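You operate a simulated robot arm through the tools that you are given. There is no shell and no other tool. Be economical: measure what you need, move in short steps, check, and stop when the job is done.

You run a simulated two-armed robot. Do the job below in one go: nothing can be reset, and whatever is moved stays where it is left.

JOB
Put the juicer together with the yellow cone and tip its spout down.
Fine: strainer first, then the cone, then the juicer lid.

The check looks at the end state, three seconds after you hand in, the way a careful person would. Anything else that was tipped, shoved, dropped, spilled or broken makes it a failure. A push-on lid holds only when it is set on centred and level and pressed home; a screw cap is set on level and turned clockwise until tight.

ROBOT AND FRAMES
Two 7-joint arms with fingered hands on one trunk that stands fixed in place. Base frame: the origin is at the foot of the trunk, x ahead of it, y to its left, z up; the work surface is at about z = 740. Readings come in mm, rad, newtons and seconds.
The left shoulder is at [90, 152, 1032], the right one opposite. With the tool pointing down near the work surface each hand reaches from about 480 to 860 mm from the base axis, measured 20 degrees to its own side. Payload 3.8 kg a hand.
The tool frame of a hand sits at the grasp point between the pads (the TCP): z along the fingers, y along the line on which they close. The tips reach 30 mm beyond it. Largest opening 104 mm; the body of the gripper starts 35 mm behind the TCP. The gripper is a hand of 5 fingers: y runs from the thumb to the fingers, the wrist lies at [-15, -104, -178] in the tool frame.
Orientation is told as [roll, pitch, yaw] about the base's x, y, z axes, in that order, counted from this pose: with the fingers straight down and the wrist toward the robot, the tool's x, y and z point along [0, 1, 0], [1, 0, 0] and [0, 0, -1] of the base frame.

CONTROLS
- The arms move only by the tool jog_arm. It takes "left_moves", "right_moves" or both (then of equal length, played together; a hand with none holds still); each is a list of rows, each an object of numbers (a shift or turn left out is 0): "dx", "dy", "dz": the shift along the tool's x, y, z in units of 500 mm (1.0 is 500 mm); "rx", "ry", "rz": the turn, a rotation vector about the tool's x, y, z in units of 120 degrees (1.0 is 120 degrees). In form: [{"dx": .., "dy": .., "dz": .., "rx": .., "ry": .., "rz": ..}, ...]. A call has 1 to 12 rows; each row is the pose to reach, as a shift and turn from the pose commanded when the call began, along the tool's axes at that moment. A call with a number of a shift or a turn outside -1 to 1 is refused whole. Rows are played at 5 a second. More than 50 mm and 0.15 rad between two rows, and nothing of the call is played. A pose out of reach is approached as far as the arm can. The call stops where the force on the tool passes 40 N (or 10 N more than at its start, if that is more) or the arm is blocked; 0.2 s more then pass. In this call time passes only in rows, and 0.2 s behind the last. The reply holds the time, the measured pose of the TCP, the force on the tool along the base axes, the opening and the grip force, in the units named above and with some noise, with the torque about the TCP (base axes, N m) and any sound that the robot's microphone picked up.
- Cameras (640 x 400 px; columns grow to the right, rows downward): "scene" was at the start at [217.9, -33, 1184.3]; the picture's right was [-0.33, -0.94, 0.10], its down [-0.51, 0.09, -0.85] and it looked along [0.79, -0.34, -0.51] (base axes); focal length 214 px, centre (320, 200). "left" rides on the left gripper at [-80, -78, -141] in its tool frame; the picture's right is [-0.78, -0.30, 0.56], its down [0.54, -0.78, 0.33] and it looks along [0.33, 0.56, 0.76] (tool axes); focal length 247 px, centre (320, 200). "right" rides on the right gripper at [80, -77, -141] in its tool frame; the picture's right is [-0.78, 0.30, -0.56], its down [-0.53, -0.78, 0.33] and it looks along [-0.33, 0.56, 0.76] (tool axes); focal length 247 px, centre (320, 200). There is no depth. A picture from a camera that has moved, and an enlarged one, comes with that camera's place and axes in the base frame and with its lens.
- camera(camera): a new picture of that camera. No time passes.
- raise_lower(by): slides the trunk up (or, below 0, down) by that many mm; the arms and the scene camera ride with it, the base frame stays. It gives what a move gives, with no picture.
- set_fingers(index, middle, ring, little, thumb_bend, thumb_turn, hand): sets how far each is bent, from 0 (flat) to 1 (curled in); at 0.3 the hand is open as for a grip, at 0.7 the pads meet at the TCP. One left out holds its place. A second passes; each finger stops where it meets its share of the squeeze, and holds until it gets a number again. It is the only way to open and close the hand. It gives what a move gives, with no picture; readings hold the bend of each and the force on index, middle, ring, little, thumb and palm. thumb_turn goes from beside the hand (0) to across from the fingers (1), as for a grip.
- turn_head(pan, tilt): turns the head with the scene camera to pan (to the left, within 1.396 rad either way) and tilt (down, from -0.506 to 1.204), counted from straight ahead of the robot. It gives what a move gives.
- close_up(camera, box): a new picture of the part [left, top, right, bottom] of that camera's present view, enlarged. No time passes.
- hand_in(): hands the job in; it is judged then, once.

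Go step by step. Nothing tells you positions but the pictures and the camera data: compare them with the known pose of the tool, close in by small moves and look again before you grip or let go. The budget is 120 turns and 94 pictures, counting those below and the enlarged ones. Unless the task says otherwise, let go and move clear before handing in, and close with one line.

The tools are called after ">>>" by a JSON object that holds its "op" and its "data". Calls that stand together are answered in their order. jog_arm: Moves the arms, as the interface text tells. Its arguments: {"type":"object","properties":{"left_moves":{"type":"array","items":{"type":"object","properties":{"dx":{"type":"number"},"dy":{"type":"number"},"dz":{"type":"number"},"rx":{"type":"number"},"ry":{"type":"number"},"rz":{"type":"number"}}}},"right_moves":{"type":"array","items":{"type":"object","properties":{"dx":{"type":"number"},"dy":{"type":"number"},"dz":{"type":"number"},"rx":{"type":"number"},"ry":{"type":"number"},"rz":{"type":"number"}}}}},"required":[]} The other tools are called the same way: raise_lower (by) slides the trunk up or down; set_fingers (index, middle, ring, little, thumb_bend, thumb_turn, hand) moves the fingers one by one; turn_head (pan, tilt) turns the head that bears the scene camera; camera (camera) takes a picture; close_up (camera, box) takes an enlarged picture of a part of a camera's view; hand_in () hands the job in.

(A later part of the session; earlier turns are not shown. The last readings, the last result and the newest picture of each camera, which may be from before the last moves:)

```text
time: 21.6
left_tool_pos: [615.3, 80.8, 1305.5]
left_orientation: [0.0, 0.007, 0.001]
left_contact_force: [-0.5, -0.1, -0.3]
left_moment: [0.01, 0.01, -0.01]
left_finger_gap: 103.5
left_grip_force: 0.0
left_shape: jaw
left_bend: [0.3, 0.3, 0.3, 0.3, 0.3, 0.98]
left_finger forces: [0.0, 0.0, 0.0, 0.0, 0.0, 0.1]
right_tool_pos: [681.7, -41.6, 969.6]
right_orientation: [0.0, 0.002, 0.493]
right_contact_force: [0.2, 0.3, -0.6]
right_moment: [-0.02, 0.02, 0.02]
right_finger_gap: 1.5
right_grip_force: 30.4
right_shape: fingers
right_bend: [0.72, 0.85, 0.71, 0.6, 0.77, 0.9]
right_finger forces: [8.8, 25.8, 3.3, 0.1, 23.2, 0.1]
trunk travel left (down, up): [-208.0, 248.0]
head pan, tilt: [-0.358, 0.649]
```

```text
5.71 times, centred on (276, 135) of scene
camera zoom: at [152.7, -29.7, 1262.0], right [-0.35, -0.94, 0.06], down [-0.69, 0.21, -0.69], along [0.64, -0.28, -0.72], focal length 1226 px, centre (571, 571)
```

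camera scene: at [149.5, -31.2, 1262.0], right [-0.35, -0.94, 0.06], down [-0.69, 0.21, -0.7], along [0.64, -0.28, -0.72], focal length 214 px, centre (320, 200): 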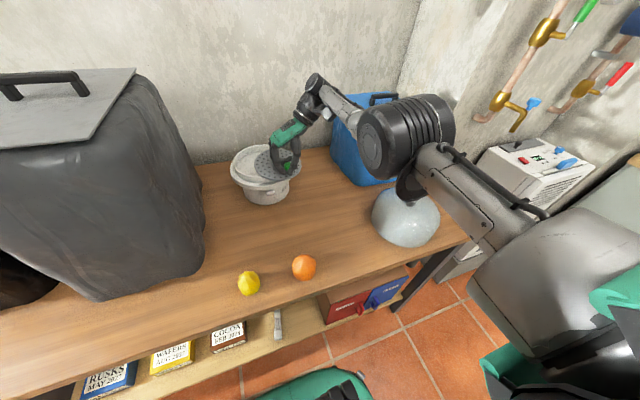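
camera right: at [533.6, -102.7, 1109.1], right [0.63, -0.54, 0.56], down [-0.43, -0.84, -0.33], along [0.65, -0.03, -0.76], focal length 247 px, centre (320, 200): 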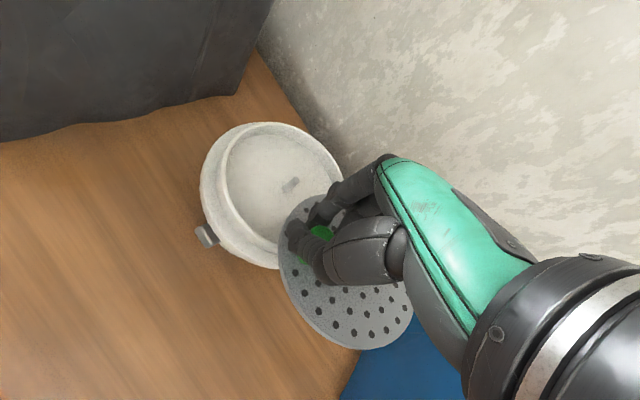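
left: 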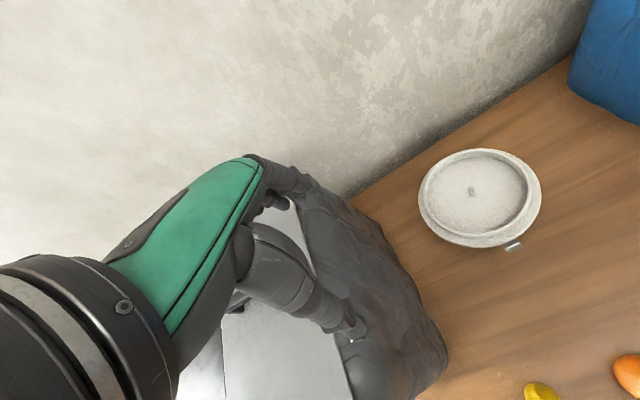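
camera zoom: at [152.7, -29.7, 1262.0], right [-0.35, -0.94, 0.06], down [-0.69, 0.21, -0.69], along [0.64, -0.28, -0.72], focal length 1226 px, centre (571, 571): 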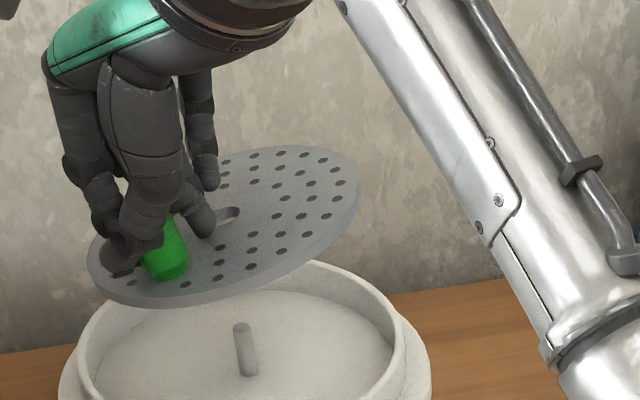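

Disc looks tilted about 10° with its −y side high. I'll roll the hand +0.15 about base x to level it.

>>> {"op": "jog_arm", "data": {"right_moves": [{"rx": -0.017, "ry": 0.031}, {"rx": -0.034, "ry": 0.063}]}}

>>> {"op": "close_up", "data": {"camera": "scene", "box": [220, 110, 316, 170]}}

```text
time: 22.2
left_tool_pos: [614.0, 80.3, 1305.1]
left_orientation: [0.001, 0.006, 0.002]
left_contact_force: [-0.5, -0.1, 0.1]
left_moment: [0.03, -0.01, 0.02]
left_finger_gap: 103.9
left_grip_force: 0.1
left_shape: jaw
left_bend: [0.3, 0.3, 0.3, 0.3, 0.3, 0.98]
left_finger forces: [0.1, 0.0, 0.0, 0.0, 0.0, 0.0]
right_tool_pos: [679.9, -41.9, 968.0]
right_orientation: [0.132, -0.069, 0.489]
right_contact_force: [-0.5, 0.5, -0.4]
right_moment: [-0.02, 0.02, -0.05]
right_finger_gap: 1.5
right_grip_force: 30.8
right_shape: fingers
right_bend: [0.72, 0.85, 0.71, 0.6, 0.78, 0.9]
right_finger forces: [8.7, 26.0, 3.3, 0.0, 23.4, 0.1]
trunk travel left (down, up): [-208.0, 248.0]
head pan, tilt: [-0.358, 0.649]
```

```text
6.67 times, centred on (268, 140) of scene
camera zoom: at [152.5, -30.7, 1262.0], right [-0.35, -0.94, 0.06], down [-0.69, 0.21, -0.69], along [0.64, -0.28, -0.72], focal length 1430 px, centre (667, 600)
```

zoom: 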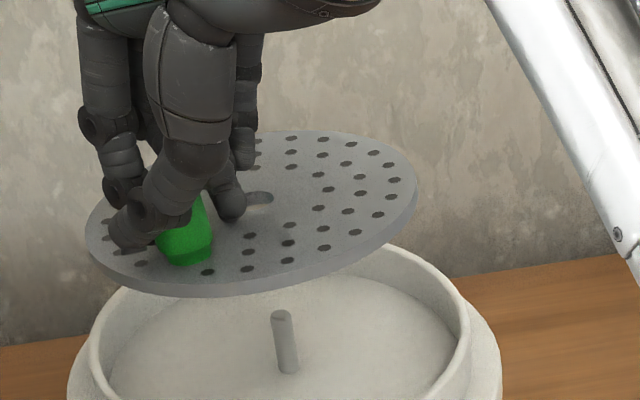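

Nearly level. A little more roll, shift slightly, and lower 45 mm to compare hole and pin closely.

>>> {"op": "jog_arm", "data": {"right_moves": [{"dx": -0.012, "dy": 0.003, "dz": 0.045, "rx": -0.007, "ry": 0.012}, {"dx": -0.025, "dy": 0.005, "dz": 0.09, "rx": -0.0136, "ry": 0.025}]}}

>>> {"op": "close_up", "data": {"camera": "scene", "box": [220, 110, 316, 170]}}

```text
time: 22.8
left_tool_pos: [615.5, 79.1, 1305.2]
left_orientation: [0.0, 0.007, 0.001]
left_contact_force: [0.3, -1.1, -0.4]
left_moment: [0.02, -0.01, 0.0]
left_finger_gap: 103.9
left_grip_force: 0.0
left_shape: jaw
left_bend: [0.3, 0.3, 0.3, 0.3, 0.3, 0.98]
left_finger forces: [0.1, 0.0, 0.0, 0.1, 0.1, 0.0]
right_tool_pos: [686.7, -44.2, 924.0]
right_orientation: [0.186, -0.097, 0.484]
right_contact_force: [-0.4, -0.5, -1.3]
right_moment: [0.04, 0.03, -0.01]
right_finger_gap: 1.4
right_grip_force: 30.1
right_shape: fingers
right_bend: [0.72, 0.85, 0.71, 0.6, 0.78, 0.9]
right_finger forces: [8.7, 25.9, 3.4, 0.1, 23.3, 0.0]
trunk travel left (down, up): [-208.0, 248.0]
head pan, tilt: [-0.358, 0.649]
```

```text
6.67 times, centred on (268, 140) of scene
camera zoom: at [152.8, -30.9, 1261.9], right [-0.35, -0.94, 0.06], down [-0.69, 0.21, -0.69], along [0.64, -0.28, -0.72], focal length 1430 px, centre (667, 600)
```

zoom: 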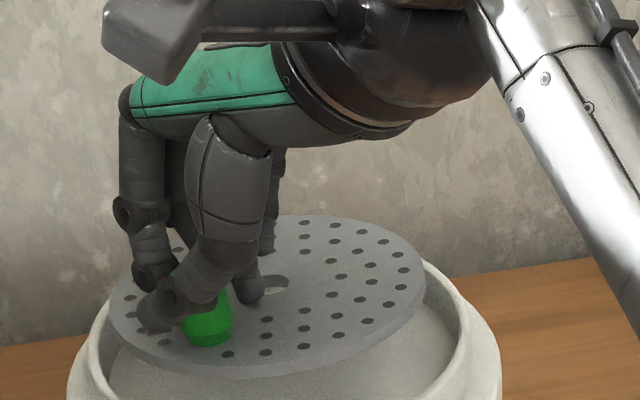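

Hole at about (712,-73), pin (717,-76). Small correction and lower to just above the pin.

>>> {"op": "jog_arm", "data": {"right_moves": [{"dx": -0.0124, "dy": 0.0024, "dz": 0.0266}]}}

>>> {"op": "close_up", "data": {"camera": "scene", "box": [224, 120, 304, 170]}}

>>> {"op": "close_up", "data": {"camera": "right", "box": [200, 150, 440, 350]}}

```text
time: 23.2
left_tool_pos: [615.1, 79.9, 1305.2]
left_orientation: [-0.001, 0.008, 0.0]
left_contact_force: [0.7, -0.6, 0.0]
left_moment: [0.01, 0.01, 0.0]
left_finger_gap: 103.4
left_grip_force: 0.0
left_shape: jaw
left_bend: [0.3, 0.3, 0.3, 0.3, 0.3, 0.98]
left_finger forces: [0.0, 0.1, 0.0, 0.1, 0.0, 0.1]
right_tool_pos: [690.3, -47.8, 908.4]
right_orientation: [0.186, -0.098, 0.487]
right_contact_force: [-0.2, -0.2, -0.5]
right_moment: [0.0, 0.03, -0.02]
right_finger_gap: 1.6
right_grip_force: 30.7
right_shape: fingers
right_bend: [0.72, 0.85, 0.71, 0.6, 0.78, 0.9]
right_finger forces: [8.7, 25.8, 3.3, 0.1, 23.3, 0.0]
trunk travel left (down, up): [-208.0, 248.0]
head pan, tilt: [-0.358, 0.649]
```

```text
8.00 times, centred on (264, 145) of scene
camera zoom: at [152.7, -30.9, 1261.9], right [-0.35, -0.94, 0.06], down [-0.69, 0.21, -0.69], along [0.64, -0.28, -0.72], focal length 1716 px, centre (768, 640)
```

zoom: 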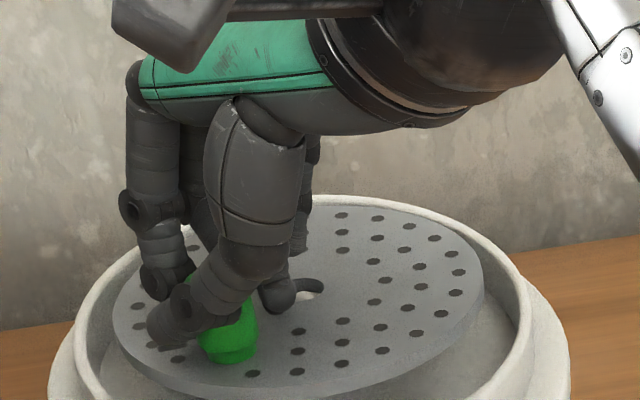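

```text
2.00 times, centred on (320, 250) of right
camera zoom: at [584.4, -44.7, 1052.6], right [0.63, -0.65, 0.43], down [-0.43, -0.75, -0.5], along [0.65, 0.13, -0.75], focal length 494 px, centre (320, 100)
```

zoom: 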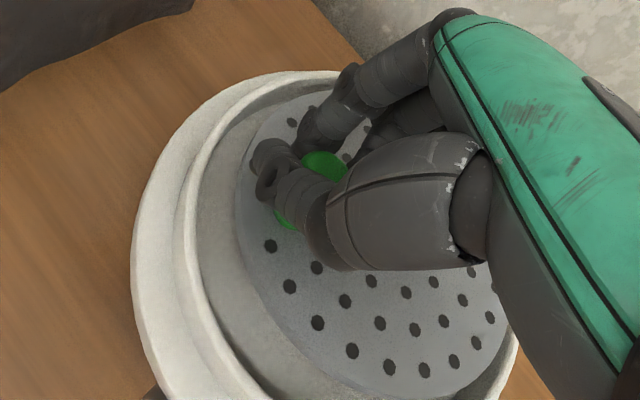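

Alignment looks good at (715,-75). Lowering over the pin in small steps with force check.

>>> {"op": "jog_arm", "data": {"right_moves": [{"dx": -0.0068, "dz": 0.0192}, {"dx": -0.0098, "dy": -0.0018, "dz": 0.0348}]}}

>>> {"op": "close_up", "data": {"camera": "scene", "box": [224, 120, 304, 170]}}

```text
time: 23.8
left_tool_pos: [615.4, 80.6, 1306.1]
left_orientation: [0.0, 0.007, 0.0]
left_contact_force: [-0.1, 0.1, 0.1]
left_moment: [0.01, 0.01, -0.03]
left_finger_gap: 103.6
left_grip_force: 0.1
left_shape: jaw
left_bend: [0.3, 0.3, 0.3, 0.3, 0.3, 0.98]
left_finger forces: [0.0, 0.1, 0.0, 0.0, 0.0, 0.1]
right_tool_pos: [690.7, -46.8, 889.7]
right_orientation: [0.184, -0.095, 0.486]
right_contact_force: [-0.2, -0.6, -1.1]
right_moment: [0.03, 0.0, 0.01]
right_finger_gap: 1.6
right_grip_force: 30.1
right_shape: fingers
right_bend: [0.72, 0.85, 0.71, 0.6, 0.78, 0.9]
right_finger forces: [8.7, 26.0, 3.2, 0.0, 23.3, 0.0]
trunk travel left (down, up): [-208.0, 248.0]
head pan, tilt: [-0.358, 0.649]
```

```text
8.00 times, centred on (264, 145) of scene
camera zoom: at [152.5, -30.7, 1262.0], right [-0.35, -0.94, 0.06], down [-0.69, 0.21, -0.69], along [0.64, -0.28, -0.72], focal length 1716 px, centre (768, 640)
```

zoom: 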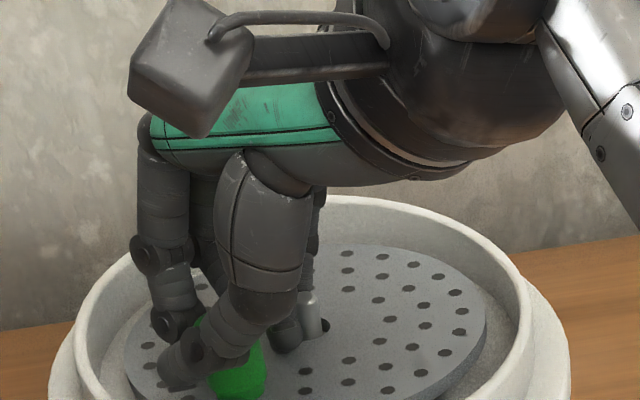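

The pin is coming up through the hole, no contact force. Continue down gently.

>>> {"op": "jog_arm", "data": {"right_moves": [{"dx": -0.003, "dy": -0.0016, "dz": 0.0156}, {"dx": -0.0045, "dy": -0.0024, "dz": 0.0235}]}}

>>> {"op": "close_up", "data": {"camera": "scene", "box": [224, 120, 304, 170]}}

```text
time: 24.4
left_tool_pos: [612.3, 78.4, 1304.9]
left_orientation: [0.001, 0.004, 0.002]
left_contact_force: [0.4, 0.3, 0.7]
left_moment: [-0.02, -0.03, -0.01]
left_finger_gap: 103.6
left_grip_force: 0.1
left_shape: jaw
left_bend: [0.3, 0.3, 0.3, 0.3, 0.3, 0.98]
left_finger forces: [0.0, 0.0, 0.0, 0.1, 0.0, 0.0]
right_tool_pos: [691.8, -45.8, 881.0]
right_orientation: [0.183, -0.1, 0.485]
right_contact_force: [-0.4, 0.7, 5.8]
right_moment: [-0.25, -0.56, 0.03]
right_finger_gap: 2.0
right_grip_force: 36.1
right_shape: fingers
right_bend: [0.72, 0.85, 0.71, 0.6, 0.77, 0.9]
right_finger forces: [9.8, 22.5, 14.1, 0.0, 26.0, 0.0]
trunk travel left (down, up): [-208.0, 248.0]
head pan, tilt: [-0.358, 0.649]
```

```text
8.00 times, centred on (264, 145) of scene
camera zoom: at [151.1, -30.5, 1262.3], right [-0.35, -0.94, 0.06], down [-0.69, 0.21, -0.7], along [0.64, -0.28, -0.72], focal length 1716 px, centre (768, 640)
```

zoom: 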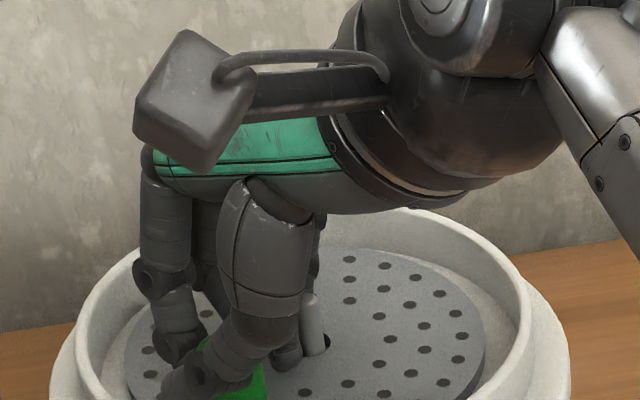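

Far edge is seated on the bowl floor and the pin is well through the hole. Releasing gently.

>>> {"op": "set_fingers", "data": {"hand": "right", "index": 0.64, "middle": 0.68, "ring": 0.66, "thumb_bend": 0.66}}

>>> {"op": "close_up", "data": {"camera": "scene", "box": [224, 120, 304, 170]}}

>>> {"op": "close_up", "data": {"camera": "right", "box": [200, 150, 440, 350]}}

```text
time: 25.4
left_tool_pos: [610.5, 77.5, 1307.9]
left_orientation: [0.002, 0.002, 0.001]
left_contact_force: [-0.1, 1.2, 0.3]
left_moment: [0.01, 0.01, 0.03]
left_finger_gap: 103.9
left_grip_force: 0.0
left_shape: jaw
left_bend: [0.3, 0.3, 0.3, 0.3, 0.3, 0.98]
left_finger forces: [0.0, 0.1, 0.1, 0.0, 0.1, 0.0]
right_tool_pos: [690.6, -47.7, 882.6]
right_orientation: [0.183, -0.103, 0.483]
right_contact_force: [-1.7, -9.3, 19.2]
right_moment: [-0.15, 0.05, -0.03]
right_finger_gap: 14.4
right_grip_force: 16.3
right_shape: fingers
right_bend: [0.63, 0.78, 0.67, 0.6, 0.67, 0.93]
right_finger forces: [0.4, 14.1, 5.7, 0.3, 11.0, 0.1]
trunk travel left (down, up): [-208.0, 248.0]
head pan, tilt: [-0.358, 0.649]
```

```text
8.00 times, centred on (264, 145) of scene
camera zoom: at [149.1, -32.2, 1262.5], right [-0.35, -0.94, 0.05], down [-0.69, 0.21, -0.7], along [0.64, -0.28, -0.72], focal length 1716 px, centre (768, 640)
```

zoom: 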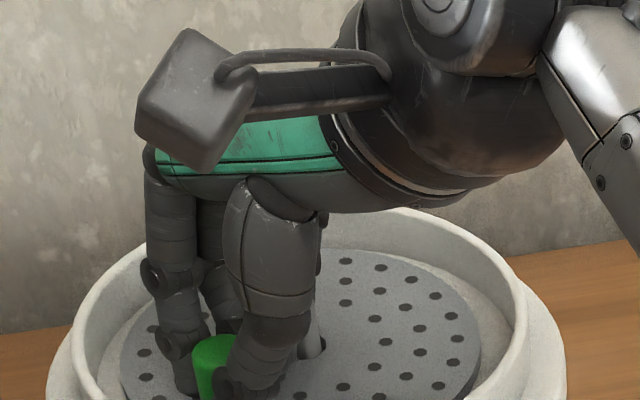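

```text
2.00 times, centred on (320, 250) of right
camera zoom: at [583.2, -45.8, 1025.8], right [0.63, -0.65, 0.43], down [-0.43, -0.75, -0.5], along [0.65, 0.13, -0.75], focal length 494 px, centre (320, 100)
```

zoom: 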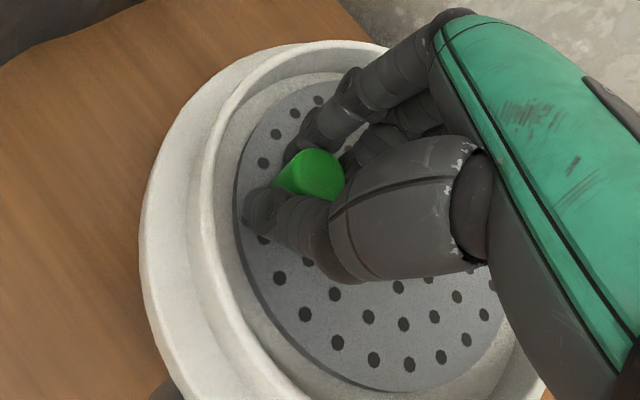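

Tips press on the disc while opening; open a bit more then raise.

>>> {"op": "set_fingers", "data": {"hand": "right", "index": 0.62, "middle": 0.62, "ring": 0.62, "thumb_bend": 0.63}}

>>> {"op": "jog_arm", "data": {"right_moves": [{"dz": -0.014}]}}

>>> {"op": "close_up", "data": {"camera": "right", "box": [200, 150, 440, 350]}}

```text
time: 26.4
left_tool_pos: [609.6, 76.9, 1308.0]
left_orientation: [0.001, 0.0, 0.002]
left_contact_force: [-0.1, 0.7, 0.1]
left_moment: [-0.01, -0.01, 0.0]
left_finger_gap: 103.7
left_grip_force: 0.0
left_shape: jaw
left_bend: [0.3, 0.3, 0.3, 0.3, 0.3, 0.98]
left_finger forces: [0.0, 0.0, 0.0, 0.1, 0.0, 0.0]
right_tool_pos: [690.0, -48.1, 882.6]
right_orientation: [0.183, -0.103, 0.485]
right_contact_force: [-2.7, -13.1, 23.9]
right_moment: [-0.19, 0.04, -0.1]
right_finger_gap: 16.4
right_grip_force: 17.8
right_shape: fingers
right_bend: [0.62, 0.78, 0.65, 0.6, 0.66, 0.94]
right_finger forces: [0.1, 16.0, 7.2, 0.7, 12.5, 0.0]
trunk travel left (down, up): [-208.0, 248.0]
head pan, tilt: [-0.358, 0.649]
```

```text
time: 26.8
left_tool_pos: [613.2, 81.0, 1305.0]
left_orientation: [-0.002, 0.007, 0.004]
left_contact_force: [0.2, 0.1, -0.2]
left_moment: [-0.03, 0.02, -0.02]
left_finger_gap: 103.8
left_grip_force: 0.1
left_shape: jaw
left_bend: [0.3, 0.3, 0.3, 0.3, 0.3, 0.98]
left_finger forces: [0.0, 0.0, 0.0, 0.1, 0.0, 0.1]
right_tool_pos: [689.3, -44.8, 883.8]
right_orientation: [0.189, -0.094, 0.491]
right_contact_force: [-2.4, 0.8, 6.3]
right_moment: [0.04, 0.08, -0.02]
right_finger_gap: 19.7
right_grip_force: 4.8
right_shape: fingers
right_bend: [0.62, 0.63, 0.63, 0.6, 0.64, 0.96]
right_finger forces: [0.0, 2.3, 1.1, 0.0, 5.3, 0.0]
trunk travel left (down, up): [-208.0, 248.0]
head pan, tilt: [-0.358, 0.649]
```

```text
2.00 times, centred on (320, 250) of right
camera zoom: at [584.3, -42.4, 1028.8], right [0.63, -0.64, 0.43], down [-0.43, -0.75, -0.5], along [0.64, 0.13, -0.75], focal length 494 px, centre (320, 100)
```

zoom: 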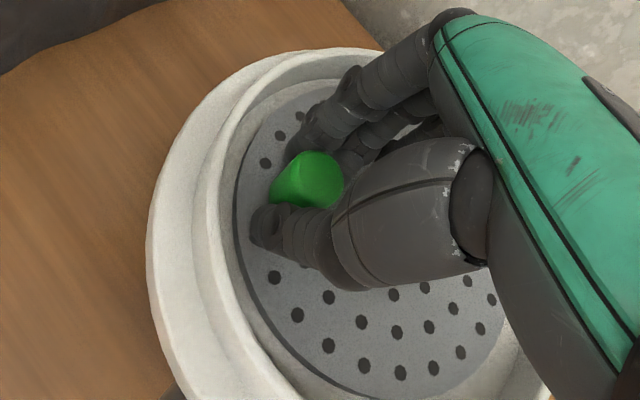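

>>> {"op": "jog_arm", "data": {"right_moves": [{"dz": -0.006}]}}

>>> {"op": "set_fingers", "data": {"hand": "right", "index": 0.57, "middle": 0.57, "ring": 0.58, "thumb_bend": 0.59}}

>>> {"op": "jog_arm", "data": {"right_moves": [{"dz": -0.03}, {"dz": -0.08}]}}

>>> {"op": "close_up", "data": {"camera": "right", "box": [200, 150, 440, 350]}}

>>> {"op": "close_up", "data": {"camera": "scene", "box": [224, 120, 320, 180]}}

```text
time: 27.2
left_tool_pos: [615.4, 77.2, 1304.3]
left_orientation: [0.002, 0.007, 0.0]
left_contact_force: [-0.5, 0.1, 0.3]
left_moment: [0.01, -0.02, -0.01]
left_finger_gap: 103.8
left_grip_force: 0.1
left_shape: jaw
left_bend: [0.3, 0.3, 0.3, 0.3, 0.3, 0.98]
left_finger forces: [0.0, 0.1, 0.0, 0.0, 0.1, 0.0]
right_tool_pos: [691.3, -50.2, 885.5]
right_orientation: [0.187, -0.092, 0.486]
right_contact_force: [-0.5, -0.5, -0.1]
right_moment: [-0.02, 0.0, -0.01]
right_finger_gap: 20.5
right_grip_force: 0.2
right_shape: fingers
right_bend: [0.62, 0.62, 0.62, 0.6, 0.63, 0.97]
right_finger forces: [0.2, 0.1, 0.0, 0.1, 0.3, 0.0]
trunk travel left (down, up): [-208.0, 248.0]
head pan, tilt: [-0.358, 0.649]
```

```text
time: 28.2
left_tool_pos: [614.3, 80.4, 1305.4]
left_orientation: [0.0, 0.009, 0.001]
left_contact_force: [-0.4, 0.2, 0.0]
left_moment: [0.02, 0.03, 0.04]
left_finger_gap: 103.7
left_grip_force: 0.1
left_shape: jaw
left_bend: [0.3, 0.3, 0.3, 0.3, 0.3, 0.98]
left_finger forces: [0.0, 0.1, 0.1, 0.0, 0.0, 0.1]
right_tool_pos: [691.7, -49.7, 887.2]
right_orientation: [0.183, -0.097, 0.487]
right_contact_force: [-0.1, 1.0, 0.2]
right_moment: [0.01, -0.01, 0.0]
right_finger_gap: 32.2
right_grip_force: 0.0
right_shape: fingers
right_bend: [0.56, 0.56, 0.57, 0.6, 0.59, 0.97]
right_finger forces: [0.1, 0.1, 0.0, 0.0, 0.1, 0.0]
trunk travel left (down, up): [-208.0, 248.0]
head pan, tilt: [-0.358, 0.649]
```

```text
time: 28.8
left_tool_pos: [613.4, 80.5, 1306.1]
left_orientation: [-0.001, 0.005, 0.001]
left_contact_force: [-0.3, 0.1, 0.6]
left_moment: [-0.02, -0.01, 0.01]
left_finger_gap: 103.8
left_grip_force: 0.1
left_shape: jaw
left_bend: [0.3, 0.3, 0.3, 0.3, 0.3, 0.98]
left_finger forces: [0.0, 0.0, 0.1, 0.0, 0.0, 0.0]
right_tool_pos: [690.5, -58.6, 926.9]
right_orientation: [0.184, -0.097, 0.486]
right_contact_force: [0.3, 0.0, 0.1]
right_moment: [0.01, 0.0, -0.01]
right_finger_gap: 32.2
right_grip_force: 0.1
right_shape: fingers
right_bend: [0.56, 0.56, 0.57, 0.6, 0.59, 0.97]
right_finger forces: [0.0, 0.0, 0.1, 0.1, 0.0, 0.1]
trunk travel left (down, up): [-208.0, 248.0]
head pan, tilt: [-0.358, 0.649]
```

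```text
2.00 times, centred on (320, 250) of right
camera zoom: at [584.5, -55.2, 1070.8], right [0.63, -0.65, 0.43], down [-0.43, -0.75, -0.5], along [0.65, 0.13, -0.75], focal length 494 px, centre (320, 100)
```

zoom: 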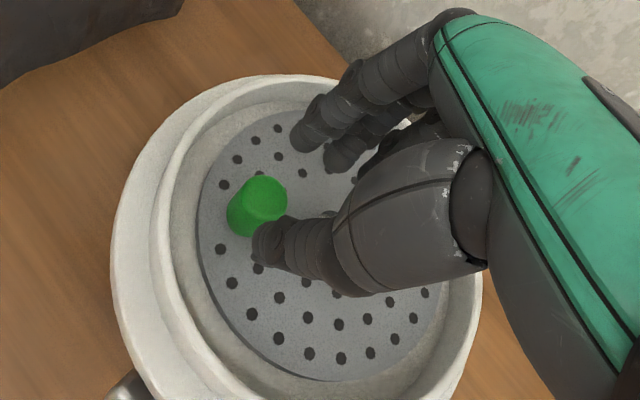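

```text
6.67 times, centred on (272, 150) of scene
camera zoom: at [151.9, -30.7, 1262.1], right [-0.35, -0.94, 0.06], down [-0.69, 0.21, -0.69], along [0.64, -0.28, -0.72], focal length 1430 px, centre (640, 533)
```

zoom: 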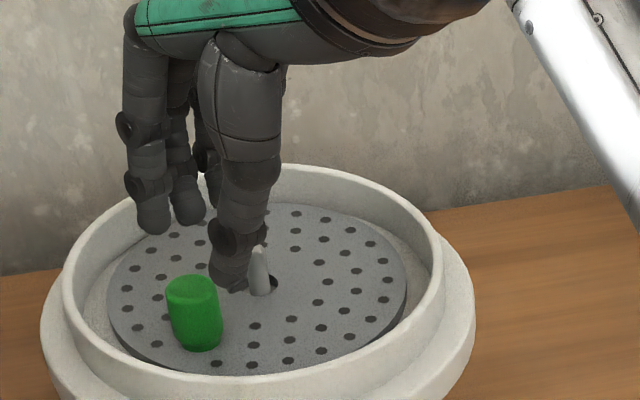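

The strainer is seated over the pin. Now raise the trunk to reach the yellow cone near the robot.

>>> {"op": "raise_lower", "data": {"by": 170}}

>>> {"op": "set_fingers", "data": {"hand": "right", "index": 0.3, "middle": 0.3, "ring": 0.3, "little": 0.3, "thumb_bend": 0.3, "thumb_turn": 0.98}}

>>> {"op": "turn_head", "data": {"pan": -0.1, "tilt": 0.9}}

>>> {"op": "camera", "data": {"camera": "scene"}}

```text
time: 30.7
left_tool_pos: [613.9, 80.1, 1475.4]
left_orientation: [0.0, 0.009, 0.001]
left_contact_force: [0.0, 0.3, 0.2]
left_moment: [-0.02, 0.0, 0.0]
left_finger_gap: 103.7
left_grip_force: 0.1
left_shape: jaw
left_bend: [0.3, 0.3, 0.3, 0.3, 0.3, 0.98]
left_finger forces: [0.0, 0.0, 0.1, 0.0, 0.0, 0.0]
right_tool_pos: [692.3, -56.4, 1098.1]
right_orientation: [0.184, -0.097, 0.486]
right_contact_force: [-1.0, -0.5, -0.1]
right_moment: [-0.01, 0.01, -0.03]
right_finger_gap: 32.2
right_grip_force: 0.0
right_shape: fingers
right_bend: [0.56, 0.56, 0.57, 0.6, 0.59, 0.97]
right_finger forces: [0.1, 0.0, 0.1, 0.1, 0.0, 0.0]
trunk travel left (down, up): [-378.0, 78.0]
head pan, tilt: [-0.358, 0.649]
```

```text
time: 31.7
left_tool_pos: [613.7, 79.5, 1474.3]
left_orientation: [-0.001, 0.004, 0.001]
left_contact_force: [0.2, -0.5, -0.1]
left_moment: [0.02, -0.03, -0.02]
left_finger_gap: 104.1
left_grip_force: 0.0
left_shape: jaw
left_bend: [0.3, 0.3, 0.3, 0.3, 0.3, 0.98]
left_finger forces: [0.1, 0.0, 0.1, 0.0, 0.0, 0.1]
right_tool_pos: [692.7, -57.7, 1098.0]
right_orientation: [0.187, -0.099, 0.486]
right_contact_force: [-0.7, 0.1, -1.0]
right_moment: [-0.01, 0.01, 0.01]
right_finger_gap: 102.9
right_grip_force: 0.1
right_shape: fingers
right_bend: [0.3, 0.3, 0.3, 0.3, 0.3, 0.96]
right_finger forces: [0.1, 0.0, 0.0, 0.0, 0.0, 0.1]
trunk travel left (down, up): [-378.0, 78.0]
head pan, tilt: [-0.358, 0.649]
```

```text
time: 32.5
left_tool_pos: [615.1, 79.9, 1474.4]
left_orientation: [-0.001, 0.008, 0.002]
left_contact_force: [0.4, -0.3, -0.2]
left_moment: [-0.03, 0.0, 0.01]
left_finger_gap: 103.4
left_grip_force: 0.2
left_shape: jaw
left_bend: [0.3, 0.3, 0.3, 0.3, 0.3, 0.98]
left_finger forces: [0.0, 0.0, 0.0, 0.0, 0.0, 0.0]
right_tool_pos: [691.7, -56.5, 1097.7]
right_orientation: [0.184, -0.096, 0.487]
right_contact_force: [0.5, 0.1, -0.9]
right_moment: [-0.02, 0.0, 0.02]
right_finger_gap: 103.2
right_grip_force: 0.0
right_shape: fingers
right_bend: [0.3, 0.3, 0.3, 0.3, 0.3, 0.96]
right_finger forces: [0.0, 0.1, 0.0, 0.0, 0.0, 0.0]
trunk travel left (down, up): [-378.0, 78.0]
head pan, tilt: [-0.099, 0.901]
```

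```text
47 pictures are left
camera scene: at [84.1, -7.8, 1432.9], right [-0.1, -0.99, 0.0], down [-0.79, 0.08, -0.61], along [0.6, -0.06, -0.79], focal length 214 px, centre (320, 200)
```

scene: 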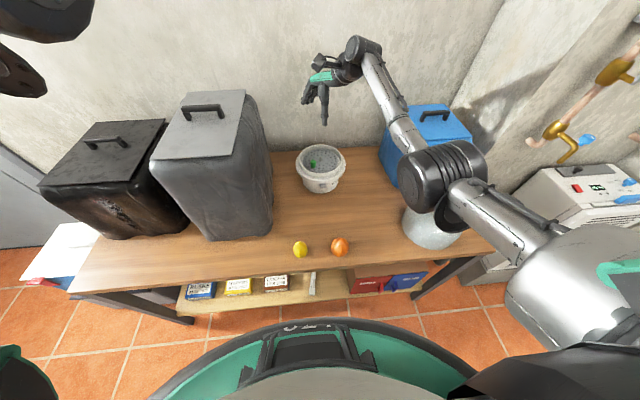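

Level the hand in place, then carry it over the yellow cone.

>>> {"op": "jog_arm", "data": {"right_moves": [{"rx": 0.023, "ry": -0.044}, {"rx": 0.046, "ry": -0.088}]}}

>>> {"op": "close_up", "data": {"camera": "scene", "box": [280, 220, 360, 270]}}

```text
time: 33.1
left_tool_pos: [614.8, 79.8, 1476.3]
left_orientation: [-0.001, 0.005, 0.002]
left_contact_force: [0.8, 0.0, -0.4]
left_moment: [-0.02, -0.02, -0.01]
left_finger_gap: 103.7
left_grip_force: 0.1
left_shape: jaw
left_bend: [0.3, 0.3, 0.3, 0.3, 0.3, 0.98]
left_finger forces: [0.1, 0.0, 0.1, 0.1, 0.0, 0.0]
right_tool_pos: [692.7, -55.4, 1097.0]
right_orientation: [-0.001, -0.001, 0.494]
right_contact_force: [0.9, -0.1, 1.1]
right_moment: [-0.01, 0.0, -0.01]
right_finger_gap: 103.1
right_grip_force: 0.1
right_shape: fingers
right_bend: [0.3, 0.3, 0.3, 0.3, 0.3, 0.96]
right_finger forces: [0.1, 0.1, 0.0, 0.1, 0.0, 0.0]
trunk travel left (down, up): [-378.0, 78.0]
head pan, tilt: [-0.099, 0.901]
```

```text
8.00 times, centred on (320, 245) of scene
camera zoom: at [84.0, -7.1, 1432.9], right [-0.1, -1.0, 0.0], down [-0.79, 0.08, -0.61], along [0.6, -0.06, -0.79], focal length 1716 px, centre (320, -160)
```

zoom: 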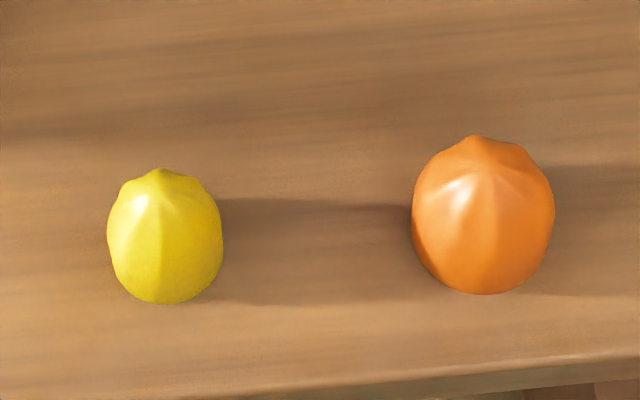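

Yellow cone: about 48 mm wide, 60 tall, around (398,28). Moving above it.

>>> {"op": "jog_arm", "data": {"right_moves": [{"dx": 0.047, "dy": -0.049, "dz": 0.048}, {"dx": 0.095, "dy": -0.098, "dz": 0.096}, {"dx": 0.142, "dy": -0.147, "dz": 0.145}, {"dx": 0.189, "dy": -0.196, "dz": 0.193}, {"dx": 0.237, "dy": -0.244, "dz": 0.241}, {"dx": 0.284, "dy": -0.293, "dz": 0.289}, {"dx": 0.331, "dy": -0.342, "dz": 0.338}, {"dx": 0.379, "dy": -0.391, "dz": 0.386}, {"dx": 0.426, "dy": -0.44, "dz": 0.434}]}}

>>> {"op": "camera", "data": {"camera": "right"}}

```text
time: 35.1
left_tool_pos: [613.2, 80.0, 1475.8]
left_orientation: [0.001, 0.006, 0.002]
left_contact_force: [0.2, 0.5, 0.5]
left_moment: [-0.02, 0.0, 0.02]
left_finger_gap: 103.8
left_grip_force: 0.1
left_shape: jaw
left_bend: [0.3, 0.3, 0.3, 0.3, 0.3, 0.98]
left_finger forces: [0.0, 0.0, 0.0, 0.0, 0.0, 0.0]
right_tool_pos: [395.5, 26.7, 880.3]
right_orientation: [0.001, -0.004, 0.495]
right_contact_force: [-0.2, 0.0, 0.3]
right_moment: [0.01, -0.05, 0.01]
right_finger_gap: 103.0
right_grip_force: 0.1
right_shape: fingers
right_bend: [0.3, 0.3, 0.3, 0.3, 0.3, 0.96]
right_finger forces: [0.1, 0.0, 0.0, 0.0, 0.0, 0.0]
trunk travel left (down, up): [-378.0, 78.0]
head pan, tilt: [-0.099, 0.901]
```

```text
45 pictures are left
camera right: at [289.0, 58.5, 1019.7], right [0.63, -0.54, 0.56], down [-0.43, -0.84, -0.33], along [0.65, -0.03, -0.76], focal length 247 px, centre (320, 200)
```

right: 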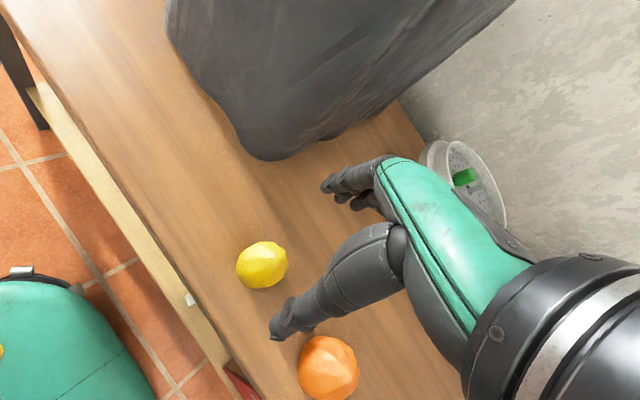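

The cone axis is at about (394,27), right beneath the hand. Descending around it.

>>> {"op": "jog_arm", "data": {"right_moves": [{"dz": 0.07}, {"dz": 0.14}, {"dz": 0.194}]}}

>>> {"op": "camera", "data": {"camera": "right"}}

>>> {"op": "close_up", "data": {"camera": "scene", "box": [270, 215, 350, 265]}}

```text
time: 35.9
left_tool_pos: [614.0, 79.5, 1475.6]
left_orientation: [0.001, 0.006, 0.003]
left_contact_force: [0.7, 0.9, -0.2]
left_moment: [-0.03, -0.01, -0.01]
left_finger_gap: 103.6
left_grip_force: 0.1
left_shape: jaw
left_bend: [0.3, 0.3, 0.3, 0.3, 0.3, 0.98]
left_finger forces: [0.0, 0.1, 0.0, 0.1, 0.0, 0.0]
right_tool_pos: [396.7, 27.6, 782.9]
right_orientation: [-0.001, -0.001, 0.493]
right_contact_force: [0.5, 1.3, 0.6]
right_moment: [-0.04, 0.0, -0.03]
right_finger_gap: 103.4
right_grip_force: 0.1
right_shape: fingers
right_bend: [0.3, 0.3, 0.3, 0.3, 0.3, 0.96]
right_finger forces: [0.0, 0.1, 0.1, 0.0, 0.0, 0.0]
trunk travel left (down, up): [-378.0, 78.0]
head pan, tilt: [-0.099, 0.901]
```

```text
44 pictures are left
camera right: at [290.8, 59.2, 922.9], right [0.63, -0.54, 0.56], down [-0.43, -0.84, -0.33], along [0.65, -0.03, -0.76], focal length 247 px, centre (320, 200)
```

right: 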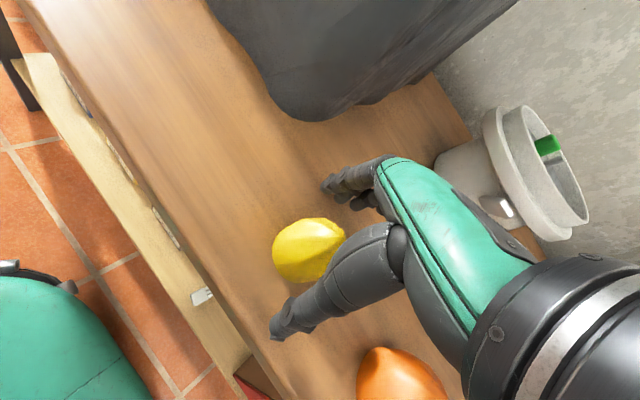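

```text
8.00 times, centred on (310, 240) of scene
camera zoom: at [84.2, -7.7, 1432.8], right [-0.1, -1.0, 0.0], down [-0.79, 0.08, -0.61], along [0.6, -0.06, -0.79], focal length 1716 px, centre (400, -120)
```

zoom: 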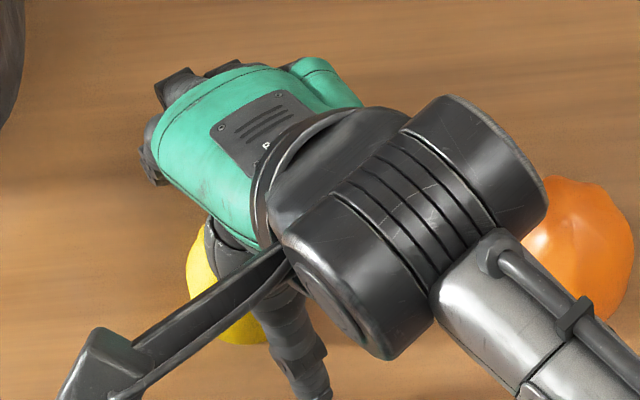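

The cone sits between thumb and fingers. Centre by −4 mm and close gently.

>>> {"op": "jog_arm", "data": {"right_moves": [{"dy": -0.007, "dx": 0.003, "dz": 0.004}]}}

>>> {"op": "set_fingers", "data": {"hand": "right", "index": 0.48, "middle": 0.48, "ring": 0.48, "little": 0.48, "thumb_bend": 0.48}}

>>> {"op": "set_fingers", "data": {"hand": "right", "index": 0.55, "middle": 0.55, "ring": 0.55, "little": 0.55, "thumb_bend": 0.55}}

>>> {"op": "close_up", "data": {"camera": "right", "box": [240, 170, 400, 310]}}

```text
time: 36.3
left_tool_pos: [613.9, 80.4, 1475.9]
left_orientation: [0.001, 0.006, 0.003]
left_contact_force: [-0.2, -1.0, -0.2]
left_moment: [-0.02, -0.03, -0.03]
left_finger_gap: 103.8
left_grip_force: 0.0
left_shape: jaw
left_bend: [0.3, 0.3, 0.3, 0.3, 0.3, 0.98]
left_finger forces: [0.0, 0.0, 0.0, 0.0, 0.0, 0.1]
right_tool_pos: [394.4, 26.3, 781.3]
right_orientation: [-0.001, -0.003, 0.494]
right_contact_force: [-0.9, 0.2, 0.5]
right_moment: [0.0, -0.01, 0.02]
right_finger_gap: 103.4
right_grip_force: 0.0
right_shape: fingers
right_bend: [0.3, 0.3, 0.3, 0.3, 0.3, 0.96]
right_finger forces: [0.1, 0.0, 0.0, 0.1, 0.0, 0.0]
trunk travel left (down, up): [-378.0, 78.0]
head pan, tilt: [-0.099, 0.901]
```

```text
time: 37.3
left_tool_pos: [613.3, 80.3, 1474.9]
left_orientation: [0.0, 0.007, 0.001]
left_contact_force: [-0.3, -1.0, 0.2]
left_moment: [0.01, 0.03, 0.01]
left_finger_gap: 103.7
left_grip_force: 0.0
left_shape: jaw
left_bend: [0.3, 0.3, 0.3, 0.3, 0.3, 0.98]
left_finger forces: [0.0, 0.0, 0.1, 0.0, 0.0, 0.1]
right_tool_pos: [394.5, 26.5, 782.1]
right_orientation: [0.0, -0.001, 0.495]
right_contact_force: [-0.7, 0.4, 0.0]
right_moment: [0.01, 0.02, -0.02]
right_finger_gap: 58.0
right_grip_force: 0.0
right_shape: fingers
right_bend: [0.48, 0.48, 0.48, 0.48, 0.48, 0.98]
right_finger forces: [0.0, 0.1, 0.0, 0.1, 0.0, 0.0]
trunk travel left (down, up): [-378.0, 78.0]
head pan, tilt: [-0.099, 0.901]
```

```text
time: 38.3
left_tool_pos: [612.8, 80.0, 1474.7]
left_orientation: [0.0, 0.005, 0.002]
left_contact_force: [0.2, 0.8, 0.2]
left_moment: [0.0, 0.01, 0.01]
left_finger_gap: 103.6
left_grip_force: 0.1
left_shape: jaw
left_bend: [0.3, 0.3, 0.3, 0.3, 0.3, 0.98]
left_finger forces: [0.1, 0.0, 0.1, 0.0, 0.0, 0.0]
right_tool_pos: [393.1, 26.5, 781.7]
right_orientation: [0.002, -0.002, 0.494]
right_contact_force: [0.7, -0.4, 0.1]
right_moment: [0.02, 0.05, -0.02]
right_finger_gap: 43.8
right_grip_force: 1.5
right_shape: fingers
right_bend: [0.53, 0.54, 0.55, 0.55, 0.53, 0.98]
right_finger forces: [1.1, 0.6, 0.0, 0.0, 1.7, 0.0]
trunk travel left (down, up): [-378.0, 78.0]
head pan, tilt: [-0.099, 0.901]
```

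```text
2.86 times, centred on (320, 240) of right
camera zoom: at [287.3, 58.9, 921.8], right [0.63, -0.54, 0.56], down [-0.43, -0.84, -0.33], along [0.65, -0.03, -0.76], focal length 706 px, centre (320, 86)
```

zoom: 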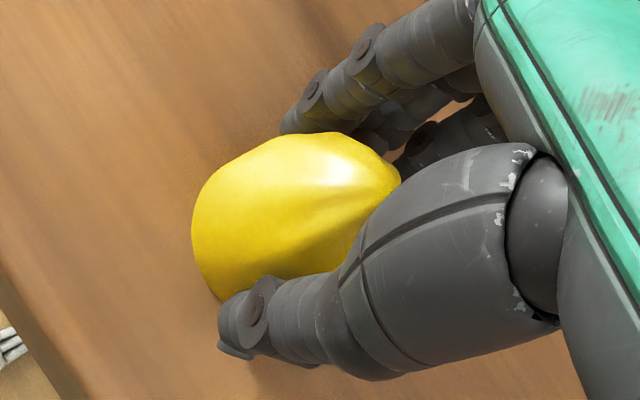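

Contact made on both sides; squeeze moderately and lift.

>>> {"op": "set_fingers", "data": {"hand": "right", "index": 0.58, "middle": 0.6, "ring": 0.62, "little": 0.62, "thumb_bend": 0.58}}

>>> {"op": "jog_arm", "data": {"right_moves": [{"dz": -0.02}, {"dz": -0.06}, {"dz": -0.14}]}}

>>> {"op": "close_up", "data": {"camera": "right", "box": [240, 170, 400, 310]}}

```text
time: 39.3
left_tool_pos: [614.7, 79.9, 1474.9]
left_orientation: [-0.001, 0.003, 0.001]
left_contact_force: [0.1, 0.0, -0.1]
left_moment: [0.0, 0.02, 0.02]
left_finger_gap: 103.6
left_grip_force: 0.0
left_shape: jaw
left_bend: [0.3, 0.3, 0.3, 0.3, 0.3, 0.98]
left_finger forces: [0.1, 0.0, 0.0, 0.1, 0.1, 0.0]
right_tool_pos: [392.6, 26.1, 781.4]
right_orientation: [0.0, -0.002, 0.492]
right_contact_force: [0.1, -1.1, 0.1]
right_moment: [0.0, -0.03, 0.05]
right_finger_gap: 43.1
right_grip_force: 4.2
right_shape: fingers
right_bend: [0.55, 0.57, 0.62, 0.62, 0.53, 0.98]
right_finger forces: [1.5, 2.7, 0.0, 0.1, 4.2, 0.1]
trunk travel left (down, up): [-378.0, 78.0]
head pan, tilt: [-0.099, 0.901]
```

```text
time: 40.1
left_tool_pos: [613.9, 80.8, 1474.6]
left_orientation: [0.0, 0.006, 0.002]
left_contact_force: [0.8, -0.2, 0.0]
left_moment: [0.01, 0.02, 0.01]
left_finger_gap: 103.7
left_grip_force: 0.0
left_shape: jaw
left_bend: [0.3, 0.3, 0.3, 0.3, 0.3, 0.98]
left_finger forces: [0.0, 0.1, 0.1, 0.1, 0.0, 0.0]
right_tool_pos: [392.1, 26.5, 852.4]
right_orientation: [-0.001, 0.0, 0.494]
right_contact_force: [-0.3, 0.0, 0.4]
right_moment: [-0.01, -0.02, -0.02]
right_finger_gap: 43.2
right_grip_force: 4.3
right_shape: fingers
right_bend: [0.55, 0.57, 0.62, 0.62, 0.53, 0.98]
right_finger forces: [1.5, 2.6, 0.0, 0.0, 4.3, 0.0]
trunk travel left (down, up): [-378.0, 78.0]
head pan, tilt: [-0.099, 0.901]
```

```text
2.86 times, centred on (320, 240) of right
camera zoom: at [285.6, 59.2, 993.2], right [0.63, -0.54, 0.56], down [-0.43, -0.84, -0.33], along [0.65, -0.03, -0.76], focal length 706 px, centre (320, 86)
```

zoom: 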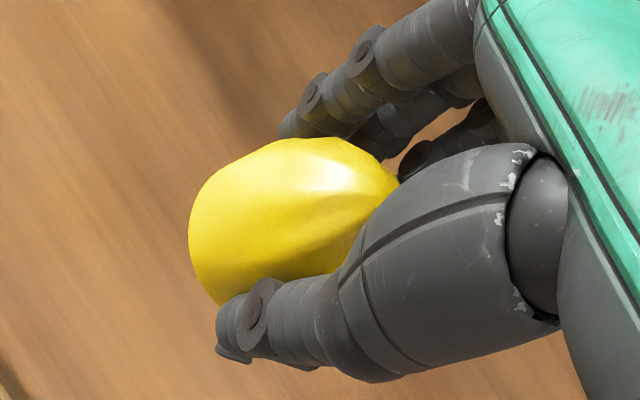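

Cone held. Reverse the earlier path: up and over toward the juicer at z ≈ 1110.

>>> {"op": "jog_arm", "data": {"right_moves": [{"dx": -0.048, "dy": 0.047, "dz": -0.052}, {"dx": -0.096, "dy": 0.093, "dz": -0.103}, {"dx": -0.145, "dy": 0.14, "dz": -0.155}, {"dx": -0.193, "dy": 0.187, "dz": -0.206}, {"dx": -0.241, "dy": 0.234, "dz": -0.258}, {"dx": -0.289, "dy": 0.28, "dz": -0.309}, {"dx": -0.337, "dy": 0.327, "dz": -0.361}, {"dx": -0.386, "dy": 0.374, "dz": -0.412}, {"dx": -0.434, "dy": 0.42, "dz": -0.464}, {"dx": -0.482, "dy": 0.467, "dz": -0.515}]}}

>>> {"op": "turn_head", "data": {"pan": -0.2, "tilt": 0.7}}

```text
time: 42.3
left_tool_pos: [614.5, 80.5, 1474.2]
left_orientation: [0.001, 0.007, 0.001]
left_contact_force: [-0.6, -0.3, 0.2]
left_moment: [-0.03, -0.01, 0.01]
left_finger_gap: 103.6
left_grip_force: 0.1
left_shape: jaw
left_bend: [0.3, 0.3, 0.3, 0.3, 0.3, 0.98]
left_finger forces: [0.0, 0.0, 0.1, 0.0, 0.1, 0.1]
right_tool_pos: [714.2, -73.8, 1109.3]
right_orientation: [0.001, -0.002, 0.494]
right_contact_force: [-1.2, 0.0, -0.7]
right_moment: [0.04, 0.01, 0.02]
right_finger_gap: 43.2
right_grip_force: 3.9
right_shape: fingers
right_bend: [0.55, 0.57, 0.62, 0.62, 0.53, 0.98]
right_finger forces: [1.6, 2.5, 0.1, 0.1, 3.8, 0.1]
trunk travel left (down, up): [-378.0, 78.0]
head pan, tilt: [-0.099, 0.901]
```

```text
time: 43.0
left_tool_pos: [613.8, 79.4, 1475.4]
left_orientation: [-0.001, 0.006, 0.003]
left_contact_force: [0.6, 0.1, -1.0]
left_moment: [-0.03, -0.01, 0.02]
left_finger_gap: 103.7
left_grip_force: 0.1
left_shape: jaw
left_bend: [0.3, 0.3, 0.3, 0.3, 0.3, 0.98]
left_finger forces: [0.0, 0.1, 0.0, 0.1, 0.1, 0.0]
right_tool_pos: [713.5, -74.9, 1109.7]
right_orientation: [0.001, -0.002, 0.494]
right_contact_force: [-0.5, -0.6, -1.0]
right_moment: [0.01, 0.0, 0.0]
right_finger_gap: 43.1
right_grip_force: 4.0
right_shape: fingers
right_bend: [0.55, 0.57, 0.62, 0.62, 0.53, 0.98]
right_finger forces: [1.5, 2.5, 0.1, 0.0, 4.0, 0.0]
trunk travel left (down, up): [-378.0, 78.0]
head pan, tilt: [-0.201, 0.7]
```

>>> {"op": "raise_lower", "data": {"by": -165}}

>>> {"op": "camera", "data": {"camera": "scene"}}

```text
time: 44.9
left_tool_pos: [613.0, 79.6, 1311.1]
left_orientation: [0.0, 0.006, 0.0]
left_contact_force: [-0.2, 0.2, -0.1]
left_moment: [0.03, 0.0, 0.02]
left_finger_gap: 103.7
left_grip_force: 0.0
left_shape: jaw
left_bend: [0.3, 0.3, 0.3, 0.3, 0.3, 0.98]
left_finger forces: [0.0, 0.1, 0.0, 0.0, 0.0, 0.1]
right_tool_pos: [713.1, -74.9, 943.1]
right_orientation: [-0.001, -0.002, 0.495]
right_contact_force: [0.8, -0.3, -0.6]
right_moment: [-0.01, 0.0, 0.0]
right_finger_gap: 43.0
right_grip_force: 4.3
right_shape: fingers
right_bend: [0.55, 0.57, 0.62, 0.62, 0.53, 0.98]
right_finger forces: [1.5, 2.5, 0.0, 0.0, 3.9, 0.1]
trunk travel left (down, up): [-213.0, 243.0]
head pan, tilt: [-0.201, 0.7]
```

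```text
40 pictures are left
camera scene: at [150.5, -17.2, 1263.6], right [-0.2, -0.98, 0.03], down [-0.74, 0.13, -0.66], along [0.64, -0.15, -0.75], focal length 214 px, centre (320, 200)
```

scene: 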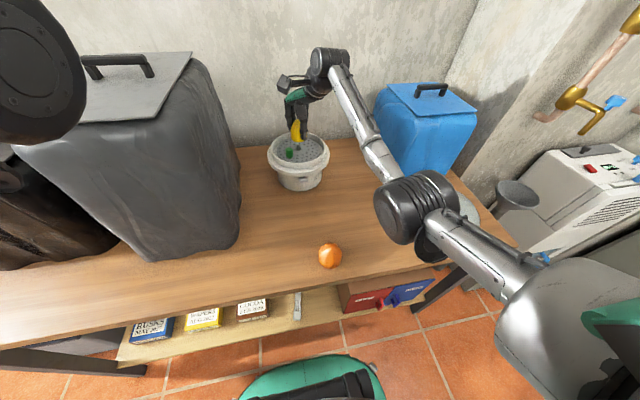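

>>> {"op": "close_up", "data": {"camera": "scene", "box": [258, 105, 346, 160]}}

```text
7.27 times, centred on (302, 132) of scene
camera zoom: at [150.5, -17.2, 1263.6], right [-0.2, -0.98, 0.03], down [-0.74, 0.13, -0.66], along [0.64, -0.15, -0.75], focal length 1560 px, centre (451, 691)
```

zoom: 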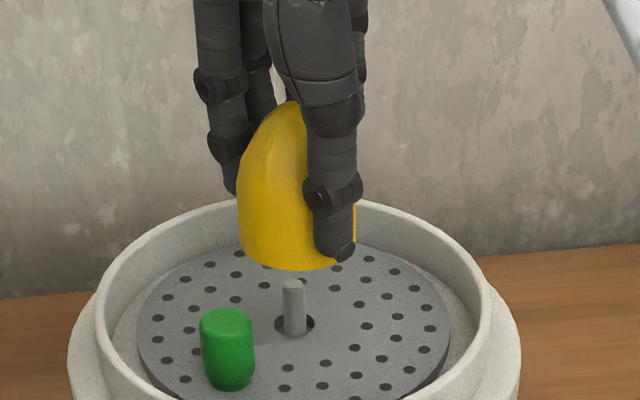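

The cone hangs level, its base centre about 11 mm short of the pin. Shift and lower 20 mm, then compare.

>>> {"op": "jog_arm", "data": {"right_moves": [{"dx": -0.007, "dy": 0.021, "dz": 0.02}, {"dx": -0.007, "dy": 0.021, "dz": 0.036}]}}

>>> {"op": "close_up", "data": {"camera": "scene", "box": [270, 115, 334, 155]}}

>>> {"op": "close_up", "data": {"camera": "right", "box": [200, 150, 440, 350]}}

```text
time: 45.5
left_tool_pos: [614.6, 79.2, 1310.0]
left_orientation: [0.001, 0.007, 0.002]
left_contact_force: [-0.3, 0.3, -0.1]
left_moment: [-0.01, -0.01, -0.02]
left_finger_gap: 103.6
left_grip_force: 0.0
left_shape: jaw
left_bend: [0.3, 0.3, 0.3, 0.3, 0.3, 0.98]
left_finger forces: [0.1, 0.0, 0.1, 0.1, 0.0, 0.0]
right_tool_pos: [723.3, -73.0, 925.2]
right_orientation: [0.0, -0.002, 0.493]
right_contact_force: [-0.1, -0.8, -1.4]
right_moment: [-0.01, 0.01, -0.03]
right_finger_gap: 43.0
right_grip_force: 3.9
right_shape: fingers
right_bend: [0.55, 0.57, 0.62, 0.62, 0.53, 0.98]
right_finger forces: [1.5, 2.4, 0.0, 0.1, 4.0, 0.0]
trunk travel left (down, up): [-213.0, 243.0]
head pan, tilt: [-0.201, 0.7]
```

```text
10.00 times, centred on (302, 135) of scene
camera zoom: at [150.8, -17.3, 1263.5], right [-0.2, -0.98, 0.03], down [-0.74, 0.13, -0.66], along [0.64, -0.15, -0.75], focal length 2145 px, centre (500, 850)
```

zoom: 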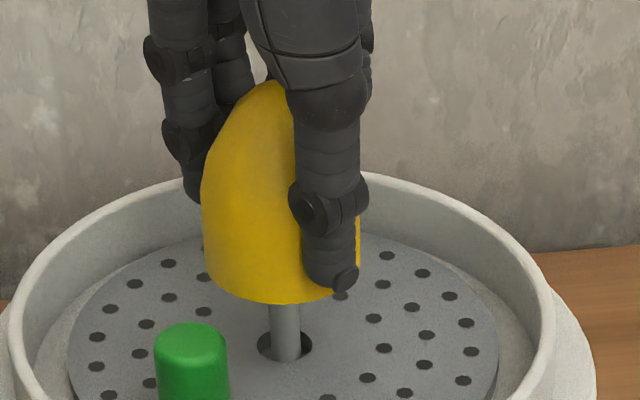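

```text
2.00 times, centred on (320, 250) of right
camera zoom: at [617.4, -41.9, 1065.7], right [0.63, -0.54, 0.56], down [-0.43, -0.84, -0.33], along [0.65, -0.03, -0.76], focal length 494 px, centre (320, 100)
```

zoom: 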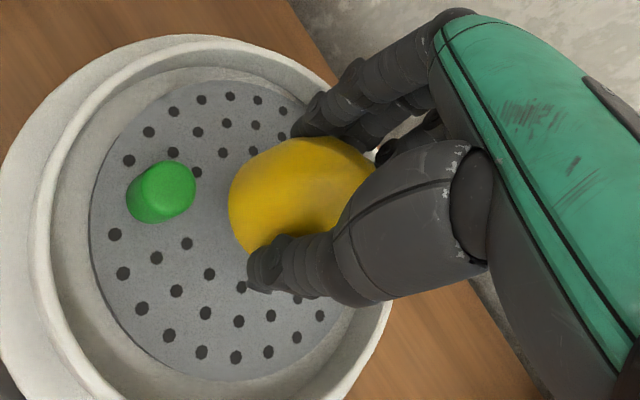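

Within ~2 mm of the pin. Lower 14 mm and feel.

>>> {"op": "jog_arm", "data": {"right_moves": [{"dx": -0.002, "dy": 0.002, "dz": 0.014}, {"dx": -0.002, "dy": 0.002, "dz": 0.028}]}}

>>> {"op": "close_up", "data": {"camera": "scene", "box": [270, 115, 334, 155]}}

```text
time: 46.1
left_tool_pos: [614.4, 78.6, 1309.8]
left_orientation: [0.0, 0.006, 0.001]
left_contact_force: [-0.1, -1.1, -0.9]
left_moment: [0.0, 0.01, 0.01]
left_finger_gap: 103.7
left_grip_force: 0.0
left_shape: jaw
left_bend: [0.3, 0.3, 0.3, 0.3, 0.3, 0.98]
left_finger forces: [0.1, 0.0, 0.1, 0.0, 0.0, 0.0]
right_tool_pos: [725.7, -74.9, 913.1]
right_orientation: [-0.001, -0.003, 0.495]
right_contact_force: [-1.0, 0.4, 0.7]
right_moment: [-0.01, 0.05, 0.0]
right_finger_gap: 43.0
right_grip_force: 4.2
right_shape: fingers
right_bend: [0.55, 0.58, 0.62, 0.62, 0.53, 0.98]
right_finger forces: [1.4, 2.1, 0.1, 0.1, 4.5, 0.0]
trunk travel left (down, up): [-213.0, 243.0]
head pan, tilt: [-0.201, 0.7]
```

```text
10.00 times, centred on (302, 135) of scene
camera zoom: at [150.0, -17.2, 1263.6], right [-0.2, -0.98, 0.03], down [-0.74, 0.13, -0.66], along [0.64, -0.15, -0.75], focal length 2145 px, centre (500, 850)
```

zoom: 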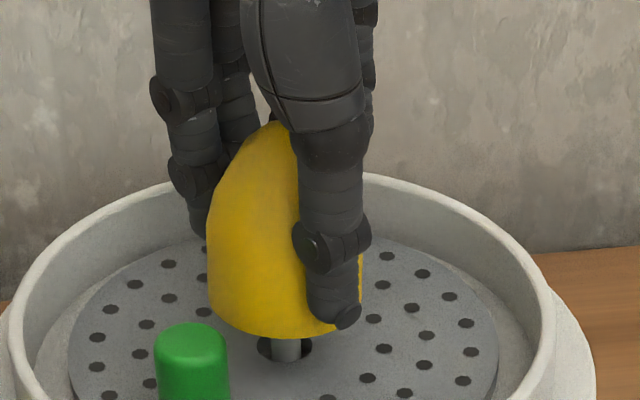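

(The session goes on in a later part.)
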